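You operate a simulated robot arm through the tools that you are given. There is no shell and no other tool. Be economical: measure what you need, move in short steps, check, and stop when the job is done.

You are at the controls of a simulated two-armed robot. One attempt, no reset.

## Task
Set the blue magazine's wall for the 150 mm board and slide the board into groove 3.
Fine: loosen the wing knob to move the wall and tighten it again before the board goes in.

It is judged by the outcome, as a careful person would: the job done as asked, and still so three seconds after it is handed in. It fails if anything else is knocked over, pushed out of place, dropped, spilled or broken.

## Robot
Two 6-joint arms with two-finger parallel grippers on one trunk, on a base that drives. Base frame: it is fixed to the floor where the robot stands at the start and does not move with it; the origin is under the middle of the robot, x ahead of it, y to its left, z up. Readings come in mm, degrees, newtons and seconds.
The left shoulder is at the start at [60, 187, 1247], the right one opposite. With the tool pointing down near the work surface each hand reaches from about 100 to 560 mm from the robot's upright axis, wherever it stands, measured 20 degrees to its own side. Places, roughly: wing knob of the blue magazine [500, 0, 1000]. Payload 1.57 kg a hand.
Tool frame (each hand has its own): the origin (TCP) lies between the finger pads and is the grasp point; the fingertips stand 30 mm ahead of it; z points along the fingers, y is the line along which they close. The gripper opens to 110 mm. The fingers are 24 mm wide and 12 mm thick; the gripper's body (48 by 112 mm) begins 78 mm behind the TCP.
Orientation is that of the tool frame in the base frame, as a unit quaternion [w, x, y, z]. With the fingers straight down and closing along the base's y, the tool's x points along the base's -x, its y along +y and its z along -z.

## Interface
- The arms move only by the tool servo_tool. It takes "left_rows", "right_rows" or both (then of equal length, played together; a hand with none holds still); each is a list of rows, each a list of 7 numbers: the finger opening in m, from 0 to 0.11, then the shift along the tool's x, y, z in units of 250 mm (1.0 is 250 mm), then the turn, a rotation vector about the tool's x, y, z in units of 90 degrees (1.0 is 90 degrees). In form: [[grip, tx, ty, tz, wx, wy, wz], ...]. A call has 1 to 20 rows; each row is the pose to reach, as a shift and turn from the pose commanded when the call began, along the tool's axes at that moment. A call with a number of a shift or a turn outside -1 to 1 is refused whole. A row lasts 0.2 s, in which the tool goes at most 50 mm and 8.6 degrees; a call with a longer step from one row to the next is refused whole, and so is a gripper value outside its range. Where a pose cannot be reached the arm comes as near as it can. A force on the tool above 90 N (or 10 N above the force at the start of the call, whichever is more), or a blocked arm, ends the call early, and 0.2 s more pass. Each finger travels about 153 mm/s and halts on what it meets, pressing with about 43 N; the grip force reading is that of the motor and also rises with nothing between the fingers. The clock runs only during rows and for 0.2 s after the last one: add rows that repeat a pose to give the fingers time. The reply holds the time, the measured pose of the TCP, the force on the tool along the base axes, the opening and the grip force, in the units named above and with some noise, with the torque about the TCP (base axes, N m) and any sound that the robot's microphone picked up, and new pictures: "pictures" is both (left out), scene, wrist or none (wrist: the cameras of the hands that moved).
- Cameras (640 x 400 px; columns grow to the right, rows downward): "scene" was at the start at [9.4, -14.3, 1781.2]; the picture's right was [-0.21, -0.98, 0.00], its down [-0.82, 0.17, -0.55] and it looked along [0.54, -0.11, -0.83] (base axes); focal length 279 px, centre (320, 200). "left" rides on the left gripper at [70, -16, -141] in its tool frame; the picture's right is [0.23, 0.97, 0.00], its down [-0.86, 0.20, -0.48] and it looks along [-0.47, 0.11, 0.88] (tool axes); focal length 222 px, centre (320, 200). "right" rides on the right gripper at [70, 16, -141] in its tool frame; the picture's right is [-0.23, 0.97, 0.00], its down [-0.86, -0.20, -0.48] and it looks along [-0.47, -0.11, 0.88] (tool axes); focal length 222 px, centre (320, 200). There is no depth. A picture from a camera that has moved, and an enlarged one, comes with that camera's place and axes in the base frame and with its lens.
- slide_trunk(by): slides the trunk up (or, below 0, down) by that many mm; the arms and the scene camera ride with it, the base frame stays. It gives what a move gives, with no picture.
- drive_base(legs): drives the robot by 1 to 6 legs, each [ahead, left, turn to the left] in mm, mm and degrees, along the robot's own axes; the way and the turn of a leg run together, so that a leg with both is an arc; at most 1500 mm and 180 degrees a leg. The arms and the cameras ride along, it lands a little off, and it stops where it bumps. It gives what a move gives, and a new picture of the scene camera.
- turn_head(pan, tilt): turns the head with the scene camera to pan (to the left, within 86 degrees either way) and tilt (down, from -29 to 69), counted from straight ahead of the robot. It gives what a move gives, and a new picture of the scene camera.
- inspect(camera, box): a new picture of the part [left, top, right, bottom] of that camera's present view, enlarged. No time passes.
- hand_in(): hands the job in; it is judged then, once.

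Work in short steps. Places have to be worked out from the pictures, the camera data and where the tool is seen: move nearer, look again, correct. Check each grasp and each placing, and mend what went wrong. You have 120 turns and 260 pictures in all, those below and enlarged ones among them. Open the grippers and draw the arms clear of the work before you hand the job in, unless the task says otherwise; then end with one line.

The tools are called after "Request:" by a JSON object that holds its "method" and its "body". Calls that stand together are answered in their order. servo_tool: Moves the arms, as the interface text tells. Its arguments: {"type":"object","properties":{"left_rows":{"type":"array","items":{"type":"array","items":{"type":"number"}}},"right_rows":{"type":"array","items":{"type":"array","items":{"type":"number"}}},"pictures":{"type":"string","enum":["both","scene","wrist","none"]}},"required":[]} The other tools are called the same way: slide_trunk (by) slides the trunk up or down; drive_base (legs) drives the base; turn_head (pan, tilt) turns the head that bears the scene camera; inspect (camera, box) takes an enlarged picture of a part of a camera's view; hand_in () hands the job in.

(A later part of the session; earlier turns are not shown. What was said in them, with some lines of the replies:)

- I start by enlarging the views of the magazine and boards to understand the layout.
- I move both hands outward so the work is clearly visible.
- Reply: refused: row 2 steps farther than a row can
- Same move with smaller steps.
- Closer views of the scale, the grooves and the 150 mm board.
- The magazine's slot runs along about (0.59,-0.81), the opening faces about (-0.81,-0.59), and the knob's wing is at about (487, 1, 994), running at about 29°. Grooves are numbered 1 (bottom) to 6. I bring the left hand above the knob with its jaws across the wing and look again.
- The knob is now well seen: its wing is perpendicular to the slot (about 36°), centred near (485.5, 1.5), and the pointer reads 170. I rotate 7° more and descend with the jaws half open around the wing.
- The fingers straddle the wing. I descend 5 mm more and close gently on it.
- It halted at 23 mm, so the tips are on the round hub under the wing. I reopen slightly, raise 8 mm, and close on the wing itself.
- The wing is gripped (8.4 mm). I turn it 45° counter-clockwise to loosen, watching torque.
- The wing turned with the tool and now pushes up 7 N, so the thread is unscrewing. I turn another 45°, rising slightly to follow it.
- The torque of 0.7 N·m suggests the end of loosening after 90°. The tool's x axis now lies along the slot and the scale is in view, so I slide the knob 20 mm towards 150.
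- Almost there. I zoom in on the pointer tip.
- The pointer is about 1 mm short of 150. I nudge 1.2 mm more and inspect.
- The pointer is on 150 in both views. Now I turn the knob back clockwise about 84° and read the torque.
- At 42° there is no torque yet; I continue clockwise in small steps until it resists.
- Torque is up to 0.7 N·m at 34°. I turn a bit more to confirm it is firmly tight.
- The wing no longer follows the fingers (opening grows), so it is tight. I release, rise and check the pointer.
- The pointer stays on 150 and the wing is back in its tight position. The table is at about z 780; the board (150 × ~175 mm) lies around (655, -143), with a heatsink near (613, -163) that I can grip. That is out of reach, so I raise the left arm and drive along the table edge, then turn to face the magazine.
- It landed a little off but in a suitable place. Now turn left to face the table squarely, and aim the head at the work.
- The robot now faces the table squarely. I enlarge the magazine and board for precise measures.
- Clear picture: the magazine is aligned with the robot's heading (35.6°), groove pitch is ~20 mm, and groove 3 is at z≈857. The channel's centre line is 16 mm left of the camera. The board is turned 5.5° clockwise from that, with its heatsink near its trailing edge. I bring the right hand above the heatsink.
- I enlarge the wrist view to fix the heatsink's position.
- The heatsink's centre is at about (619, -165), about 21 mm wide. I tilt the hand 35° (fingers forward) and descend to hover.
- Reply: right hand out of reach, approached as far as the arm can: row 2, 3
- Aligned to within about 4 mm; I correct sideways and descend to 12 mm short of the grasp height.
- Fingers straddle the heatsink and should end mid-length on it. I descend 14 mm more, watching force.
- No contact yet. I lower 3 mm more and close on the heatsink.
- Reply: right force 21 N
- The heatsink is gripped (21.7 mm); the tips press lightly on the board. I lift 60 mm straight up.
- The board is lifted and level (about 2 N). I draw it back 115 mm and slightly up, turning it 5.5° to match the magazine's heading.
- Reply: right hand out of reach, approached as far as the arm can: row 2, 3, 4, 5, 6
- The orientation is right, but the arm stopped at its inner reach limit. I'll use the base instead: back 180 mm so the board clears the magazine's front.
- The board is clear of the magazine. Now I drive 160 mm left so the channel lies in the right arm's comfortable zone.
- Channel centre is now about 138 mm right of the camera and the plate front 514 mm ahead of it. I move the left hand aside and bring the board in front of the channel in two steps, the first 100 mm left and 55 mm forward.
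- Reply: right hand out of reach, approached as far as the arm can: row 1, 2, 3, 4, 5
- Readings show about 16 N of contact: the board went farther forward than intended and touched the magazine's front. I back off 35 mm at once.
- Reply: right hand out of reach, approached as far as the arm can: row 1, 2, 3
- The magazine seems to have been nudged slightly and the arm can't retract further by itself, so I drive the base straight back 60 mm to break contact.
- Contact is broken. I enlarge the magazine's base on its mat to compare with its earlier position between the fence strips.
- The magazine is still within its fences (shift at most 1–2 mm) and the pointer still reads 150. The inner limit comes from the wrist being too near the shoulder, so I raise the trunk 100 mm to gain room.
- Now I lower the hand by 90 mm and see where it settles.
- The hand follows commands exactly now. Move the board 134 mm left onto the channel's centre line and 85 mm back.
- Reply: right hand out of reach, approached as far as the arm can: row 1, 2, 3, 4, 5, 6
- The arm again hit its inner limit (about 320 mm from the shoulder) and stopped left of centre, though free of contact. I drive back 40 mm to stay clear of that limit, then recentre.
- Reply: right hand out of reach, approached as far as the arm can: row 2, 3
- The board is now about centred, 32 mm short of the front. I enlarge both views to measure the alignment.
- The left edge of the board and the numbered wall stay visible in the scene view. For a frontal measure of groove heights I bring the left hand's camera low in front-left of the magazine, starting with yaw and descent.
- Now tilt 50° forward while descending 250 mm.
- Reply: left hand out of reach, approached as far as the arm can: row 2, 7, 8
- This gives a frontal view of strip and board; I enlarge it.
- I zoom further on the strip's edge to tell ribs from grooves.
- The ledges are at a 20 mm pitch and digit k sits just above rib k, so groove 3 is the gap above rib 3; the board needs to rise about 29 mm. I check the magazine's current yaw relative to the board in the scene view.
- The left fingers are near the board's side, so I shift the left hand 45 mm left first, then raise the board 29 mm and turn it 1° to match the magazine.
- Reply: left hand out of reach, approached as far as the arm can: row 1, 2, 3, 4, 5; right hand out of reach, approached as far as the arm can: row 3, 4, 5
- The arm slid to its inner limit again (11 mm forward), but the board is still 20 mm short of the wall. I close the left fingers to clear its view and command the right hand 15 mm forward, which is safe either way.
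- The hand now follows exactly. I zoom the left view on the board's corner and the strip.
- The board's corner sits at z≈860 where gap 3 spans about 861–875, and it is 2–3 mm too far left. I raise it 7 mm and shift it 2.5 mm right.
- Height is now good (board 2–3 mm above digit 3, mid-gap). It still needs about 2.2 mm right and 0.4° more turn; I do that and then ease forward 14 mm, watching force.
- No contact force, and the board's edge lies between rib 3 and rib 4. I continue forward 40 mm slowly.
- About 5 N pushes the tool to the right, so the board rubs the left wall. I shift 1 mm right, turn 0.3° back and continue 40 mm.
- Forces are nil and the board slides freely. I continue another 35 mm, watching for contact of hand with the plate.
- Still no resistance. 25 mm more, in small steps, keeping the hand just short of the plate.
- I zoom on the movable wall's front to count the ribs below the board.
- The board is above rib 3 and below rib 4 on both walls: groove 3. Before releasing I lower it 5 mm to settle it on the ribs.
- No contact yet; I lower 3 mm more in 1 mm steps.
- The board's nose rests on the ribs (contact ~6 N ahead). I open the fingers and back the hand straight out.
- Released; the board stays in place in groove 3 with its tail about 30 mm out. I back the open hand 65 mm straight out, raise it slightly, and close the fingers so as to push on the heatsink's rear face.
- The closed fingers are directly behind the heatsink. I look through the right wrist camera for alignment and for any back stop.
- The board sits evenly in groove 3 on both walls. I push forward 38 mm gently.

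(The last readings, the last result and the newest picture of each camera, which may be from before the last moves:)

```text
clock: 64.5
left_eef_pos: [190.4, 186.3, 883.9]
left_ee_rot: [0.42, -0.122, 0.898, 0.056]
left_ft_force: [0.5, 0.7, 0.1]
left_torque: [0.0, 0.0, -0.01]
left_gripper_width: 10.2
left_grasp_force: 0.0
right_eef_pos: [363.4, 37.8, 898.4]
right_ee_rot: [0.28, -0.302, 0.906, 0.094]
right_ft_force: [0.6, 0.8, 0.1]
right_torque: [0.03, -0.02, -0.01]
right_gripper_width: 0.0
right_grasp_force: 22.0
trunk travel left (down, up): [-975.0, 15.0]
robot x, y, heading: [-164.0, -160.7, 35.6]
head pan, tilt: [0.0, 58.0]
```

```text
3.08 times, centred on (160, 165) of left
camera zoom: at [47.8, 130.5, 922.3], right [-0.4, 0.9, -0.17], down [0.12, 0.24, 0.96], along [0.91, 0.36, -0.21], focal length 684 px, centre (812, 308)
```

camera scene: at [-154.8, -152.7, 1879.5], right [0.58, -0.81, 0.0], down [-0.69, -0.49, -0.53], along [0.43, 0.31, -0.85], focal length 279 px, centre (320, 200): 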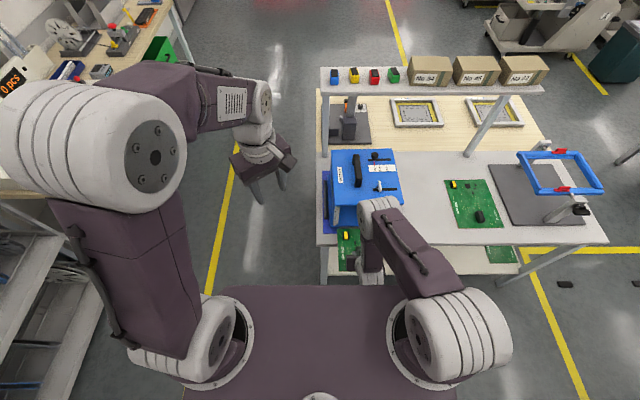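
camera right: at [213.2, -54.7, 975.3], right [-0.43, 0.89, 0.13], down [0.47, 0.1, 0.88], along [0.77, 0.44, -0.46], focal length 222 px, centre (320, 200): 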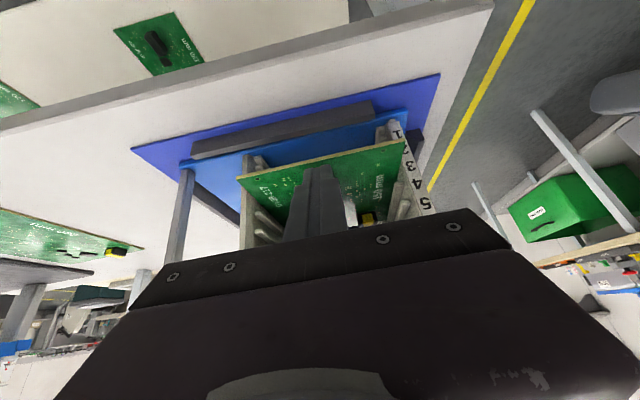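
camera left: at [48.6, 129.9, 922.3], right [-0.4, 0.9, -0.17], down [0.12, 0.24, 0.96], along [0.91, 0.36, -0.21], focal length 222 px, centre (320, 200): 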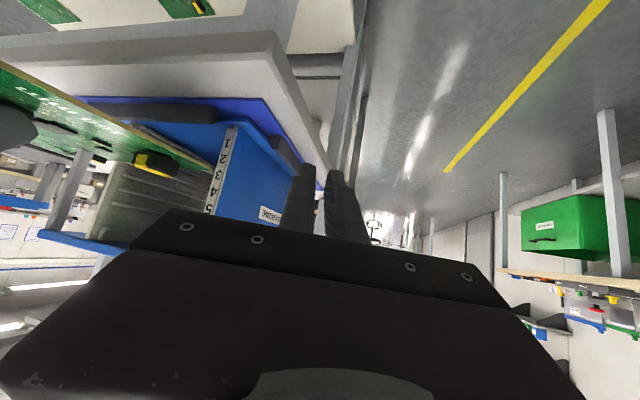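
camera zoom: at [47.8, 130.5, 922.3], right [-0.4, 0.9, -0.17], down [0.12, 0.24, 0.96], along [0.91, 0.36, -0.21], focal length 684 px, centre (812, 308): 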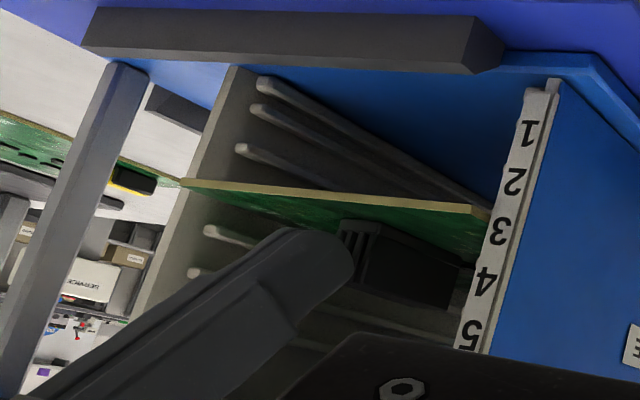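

The board slides freely and its trailing edge is almost at the wall fronts. I push 18 mm more, watching for a stop.

Request:
{"method": "servo_tool", "body": {"right_rows": [[0.0, -0.01, 0, 0.007, 0, 0, 0], [0.0, -0.02, 0, 0.014, 0, 0, 0], [0.0, -0.03, 0, 0.021, 0, 0, 0], [0.0, -0.04, 0, 0.028, 0, 0, 0], [0.0, -0.05, 0, 0.035, 0, 0, 0], [0.0, -0.059, 0, 0.041, 0, 0, 0]], "pictures": "none"}}

Request:
{"method": "inspect", "body": {"camera": "right", "box": [220, 110, 450, 260]}}

Request:
{"method": "inspect", "body": {"camera": "left", "box": [60, 100, 260, 230]}}

Request:
{"method": "inspect", "body": {"camera": "scene", "box": [325, 140, 425, 240]}}

```text
clock: 65.9
left_eef_pos: [190.8, 186.6, 884.2]
left_ee_rot: [0.42, -0.122, 0.898, 0.058]
left_ft_force: [0.0, 0.6, 0.4]
left_torque: [0.0, 0.01, 0.03]
left_gripper_width: 10.0
left_grasp_force: 0.0
right_eef_pos: [377.8, 48.4, 897.6]
right_ee_rot: [0.279, -0.302, 0.907, 0.096]
right_ft_force: [-0.6, -0.3, 1.3]
right_torque: [-0.02, 0.01, 0.01]
right_gripper_width: 0.1
right_grasp_force: 21.0
trunk travel left (down, up): [-975.0, 15.0]
robot x, y, heading: [-162.3, -158.7, 35.5]
head pan, tilt: [0.0, 58.0]
```

```text
2.67 times, centred on (335, 185) of right
camera zoom: at [258.4, -21.3, 975.0], right [-0.43, 0.89, 0.13], down [0.47, 0.1, 0.88], along [0.77, 0.44, -0.46], focal length 592 px, centre (280, 240)
```

zoom: 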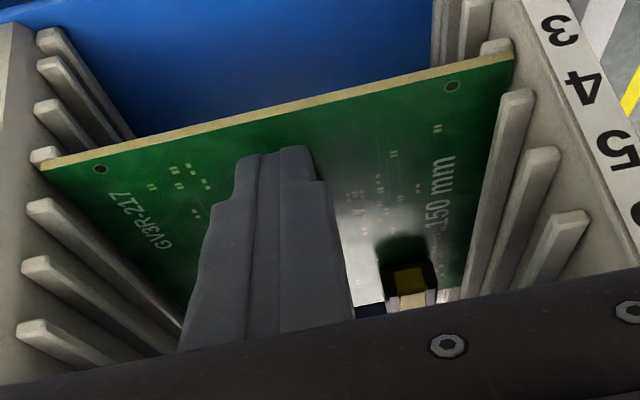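

```text
3.08 times, centred on (160, 165) of left
camera zoom: at [47.9, 130.5, 922.2], right [-0.4, 0.9, -0.17], down [0.12, 0.24, 0.96], along [0.91, 0.36, -0.21], focal length 684 px, centre (812, 308)
```

zoom: 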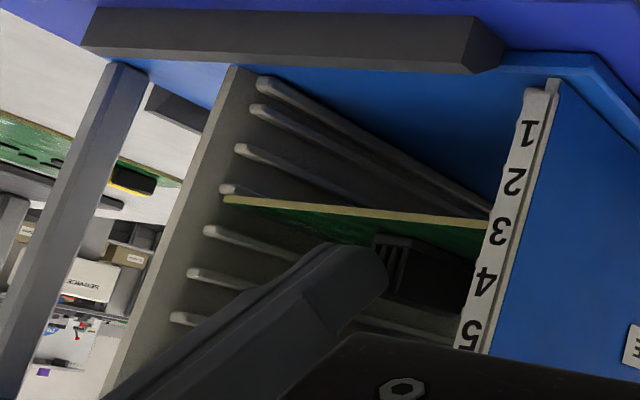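

```text
4.00 times, centred on (375, 190) of scene
camera zoom: at [-155.7, -153.3, 1879.5], right [0.58, -0.81, 0.0], down [-0.69, -0.49, -0.53], along [0.43, 0.31, -0.85], focal length 1115 px, centre (100, 240)
```

zoom: 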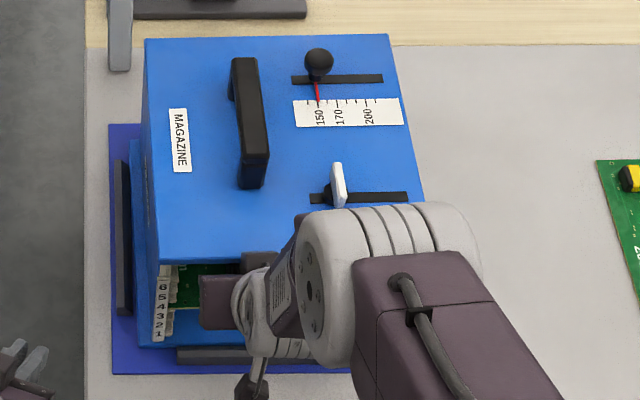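

The board rests on rib 3 at both sides and its tail is level with the rib fronts; the pointer is still on 150. I push 10 mm more so it is clearly fully inside.

Request:
{"method": "servo_tool", "body": {"right_rows": [[0.0, -0.011, 0, 0.0077, 0, 0, 0], [0.0, -0.022, 0, 0.0154, 0, 0, 0], [0.0, -0.033, 0, 0.023, 0, 0, 0]], "pictures": "none"}}

Request:
{"method": "inspect", "body": {"camera": "left", "box": [60, 100, 260, 230]}}

```text
clock: 66.7
left_eef_pos: [190.8, 187.0, 883.6]
left_ee_rot: [0.42, -0.122, 0.897, 0.057]
left_ft_force: [0.5, -0.1, -0.2]
left_torque: [0.0, -0.02, 0.01]
left_gripper_width: 10.2
left_grasp_force: 0.0
right_eef_pos: [385.2, 54.0, 897.5]
right_ee_rot: [0.279, -0.303, 0.906, 0.096]
right_ft_force: [-0.3, 0.1, 0.4]
right_torque: [0.01, 0.0, -0.01]
right_gripper_width: 0.1
right_grasp_force: 21.4
trunk travel left (down, up): [-975.0, 15.0]
robot x, y, heading: [-165.2, -163.8, 35.6]
head pan, tilt: [0.0, 58.0]
```

```text
3.08 times, centred on (160, 165) of left
camera zoom: at [47.9, 130.6, 922.2], right [-0.4, 0.9, -0.17], down [0.12, 0.24, 0.96], along [0.91, 0.36, -0.21], focal length 684 px, centre (812, 308)
```

zoom: 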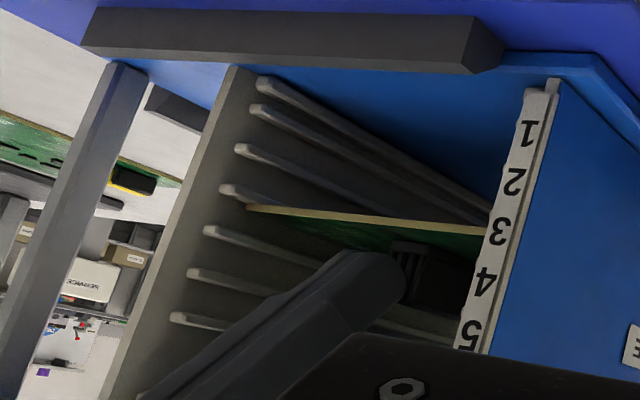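

I withdraw the right hand 110 mm and look into the magazine for a rear stop.

Request:
{"method": "servo_tool", "body": {"right_rows": [[0.0, 0.09, 0, -0.063, 0, 0, 0], [0.0, 0.18, 0, -0.126, 0, 0, 0], [0.0, 0.27, 0, -0.19, 0, 0, 0], [0.0, 0.36, 0, -0.252, 0, 0, 0]], "pictures": "none"}}

Request:
{"method": "inspect", "body": {"camera": "left", "box": [100, 120, 250, 220]}}

Request:
{"method": "inspect", "body": {"camera": "right", "box": [200, 100, 460, 260]}}

```text
clock: 67.7
left_eef_pos: [190.4, 186.4, 883.3]
left_ee_rot: [0.42, -0.122, 0.898, 0.058]
left_ft_force: [0.7, 0.2, 0.2]
left_torque: [0.01, 0.01, -0.02]
left_gripper_width: 10.2
left_grasp_force: 0.0
right_eef_pos: [296.4, -11.9, 897.7]
right_ee_rot: [0.279, -0.303, 0.906, 0.096]
right_ft_force: [0.4, -0.4, 0.1]
right_torque: [-0.02, -0.03, 0.0]
right_gripper_width: 0.0
right_grasp_force: 21.9
trunk travel left (down, up): [-975.0, 15.0]
robot x, y, heading: [-160.6, -159.9, 35.5]
head pan, tilt: [0.0, 58.0]
```

```text
4.00 times, centred on (175, 170) of left
camera zoom: at [47.8, 130.5, 922.3], right [-0.4, 0.9, -0.17], down [0.12, 0.24, 0.96], along [0.91, 0.36, -0.21], focal length 888 px, centre (900, 320)
```

zoom: 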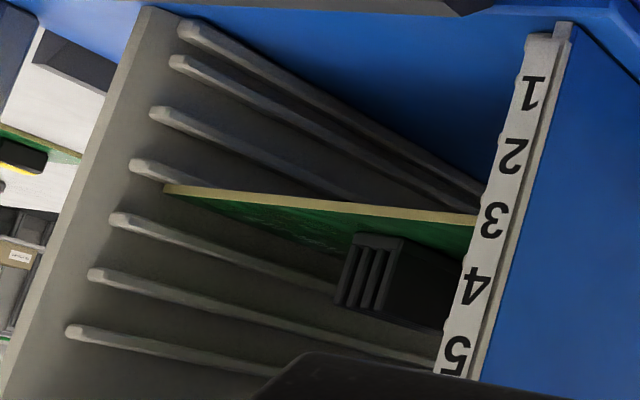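

```text
2.46 times, centred on (330, 180) of right
camera zoom: at [177.4, -81.3, 975.6], right [-0.43, 0.89, 0.13], down [0.47, 0.1, 0.88], along [0.77, 0.44, -0.46], focal length 547 px, centre (295, 249)
```

zoom: 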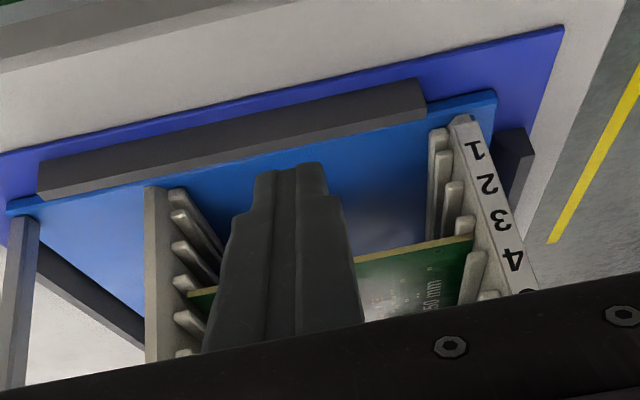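

The board lies on rib 3 on both sides, fully inside the walls. I open both grippers and drive the robot back 200 mm to clear the arms.

Request:
{"method": "servo_tool", "body": {"left_rows": [[0.05, 0, 0, 0, 0, 0, 0], [0.05, 0, 0, 0, 0, 0, 0]], "right_rows": [[0.05, 0, 0, 0, 0, 0, 0], [0.05, 0, 0, 0, 0, 0, 0]], "pictures": "none"}}

Request:
{"method": "drive_base", "body": {"legs": [[-220, 0, 0]]}}

Request:
{"method": "inspect", "body": {"camera": "scene", "box": [300, 90, 440, 200]}}

Request:
{"method": "inspect", "body": {"camera": "left", "box": [120, 100, 320, 220]}}

Request:
{"method": "inspect", "body": {"camera": "right", "box": [220, 130, 420, 260]}}

```text
clock: 68.3
left_eef_pos: [191.1, 186.3, 882.9]
left_ee_rot: [0.419, -0.122, 0.898, 0.057]
left_ft_force: [-0.8, -0.1, 0.3]
left_torque: [-0.03, 0.01, 0.02]
left_gripper_width: 50.0
left_grasp_force: 0.1
right_eef_pos: [296.6, -11.6, 897.8]
right_ee_rot: [0.279, -0.303, 0.906, 0.096]
right_ft_force: [0.3, -0.4, 0.2]
right_torque: [0.04, 0.01, 0.0]
right_gripper_width: 50.0
right_grasp_force: 0.0
trunk travel left (down, up): [-975.0, 15.0]
robot x, y, heading: [-162.9, -160.0, 35.6]
head pan, tilt: [0.0, 58.0]
```

```text
clock: 70.0
left_eef_pos: [13.7, 61.7, 881.5]
left_ee_rot: [0.417, -0.123, 0.899, 0.056]
left_ft_force: [0.5, -0.1, -0.4]
left_torque: [-0.01, 0.01, 0.01]
left_gripper_width: 50.0
left_grasp_force: 0.1
right_eef_pos: [120.7, -136.2, 896.3]
right_ee_rot: [0.277, -0.302, 0.907, 0.094]
right_ft_force: [-0.6, -0.4, 0.0]
right_torque: [0.02, 0.01, -0.01]
right_gripper_width: 50.1
right_grasp_force: 0.0
trunk travel left (down, up): [-975.0, 15.0]
robot x, y, heading: [-341.4, -288.1, 35.5]
head pan, tilt: [0.0, 58.0]
camera scene: at [-329.0, -277.4, 1879.4], right [0.58, -0.81, 0.0], down [-0.69, -0.49, -0.53], along [0.43, 0.31, -0.85], focal length 279 px, centre (320, 200)
```

scene: 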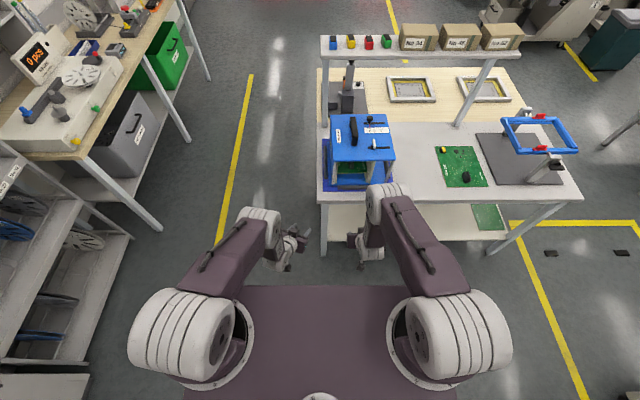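

```text
3.64 times, centred on (370, 145) of scene
camera zoom: at [-329.0, -277.4, 1879.4], right [0.58, -0.81, 0.0], down [-0.69, -0.49, -0.53], along [0.43, 0.31, -0.85], focal length 1014 px, centre (138, 400)
```

zoom: 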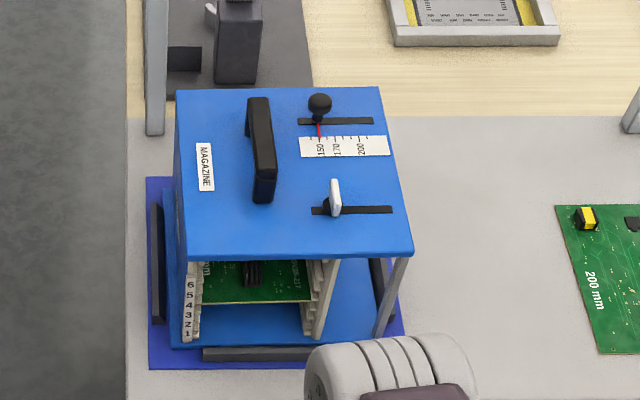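

```text
3.20 times, centred on (220, 160) of left
camera zoom: at [-128.0, 5.0, 921.2], right [-0.4, 0.9, -0.17], down [0.12, 0.24, 0.96], along [0.91, 0.36, -0.21], focal length 711 px, centre (640, 328)
```

zoom: 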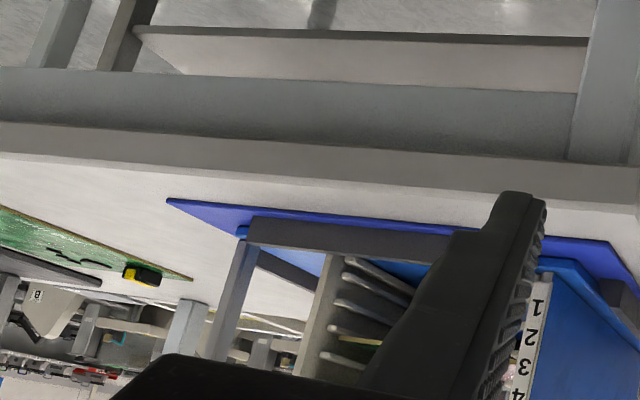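

```text
3.08 times, centred on (320, 195) of right
camera zoom: at [2.2, -206.6, 974.5], right [-0.44, 0.89, 0.13], down [0.47, 0.1, 0.88], along [0.77, 0.44, -0.47], focal length 684 px, centre (320, 215)
```

zoom: 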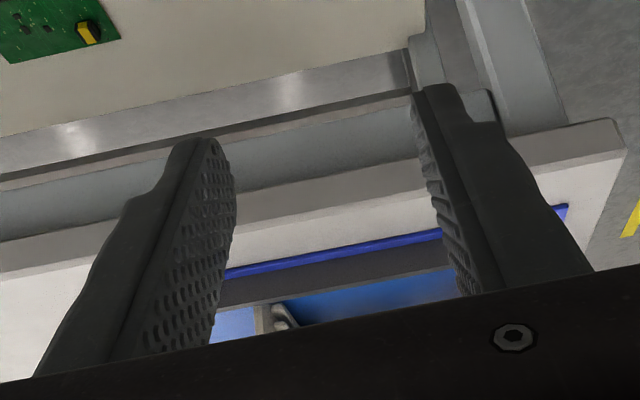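

The robot is clear and nothing else is disturbed. One enlarged look at the final state of board, knob and magazine.

Request:
{"method": "inspect", "body": {"camera": "scene", "box": [328, 145, 398, 195]}}

Request:
{"method": "inspect", "body": {"camera": "scene", "box": [335, 110, 405, 160]}}

```text
8.00 times, centred on (363, 170) of scene
camera zoom: at [-329.0, -277.4, 1879.4], right [0.58, -0.81, 0.0], down [-0.69, -0.49, -0.53], along [0.43, 0.31, -0.85], focal length 2231 px, centre (-24, 440)
```

zoom: 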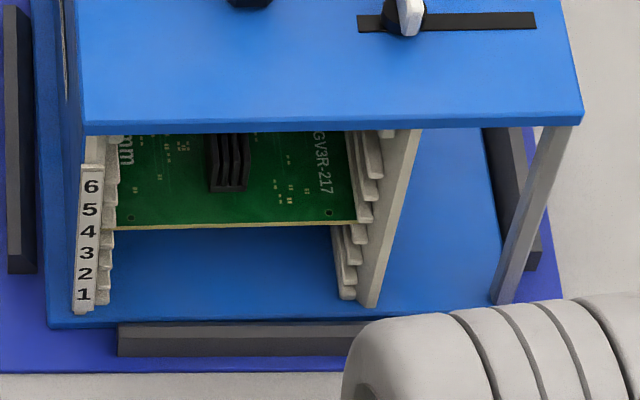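

```text
8.00 times, centred on (370, 135) of scene
camera zoom: at [-329.0, -277.4, 1879.4], right [0.58, -0.81, 0.0], down [-0.69, -0.49, -0.53], along [0.43, 0.31, -0.85], focal length 2231 px, centre (-80, 720)
```

zoom: 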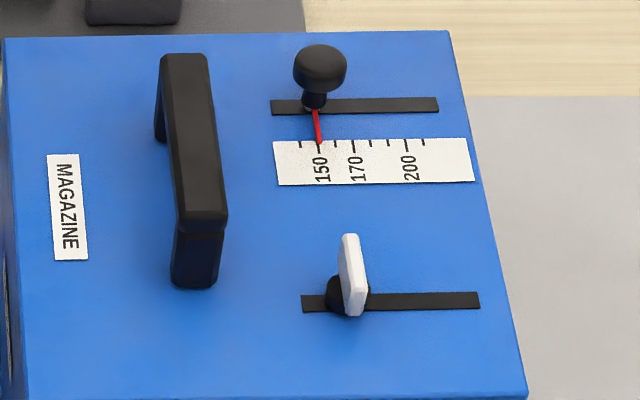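

Final check: the pointer reads 150, the wing is in its tight position, and the board is level in groove 3 on both sides. The grippers are open and clear, so I hand in.

Request:
{"method": "hand_in", "body": {}}

```text
The job is handed in.
```

I set the blue magazine's wall to 150 and tightened the wing knob again. The 150 mm board is in groove 3, fully inside the walls; I found no rear stop to push it against. On my first approach the board bumped the magazine, which shifted slightly (about 1–2 mm and a degree or less of turn) but stayed within its fence strips.
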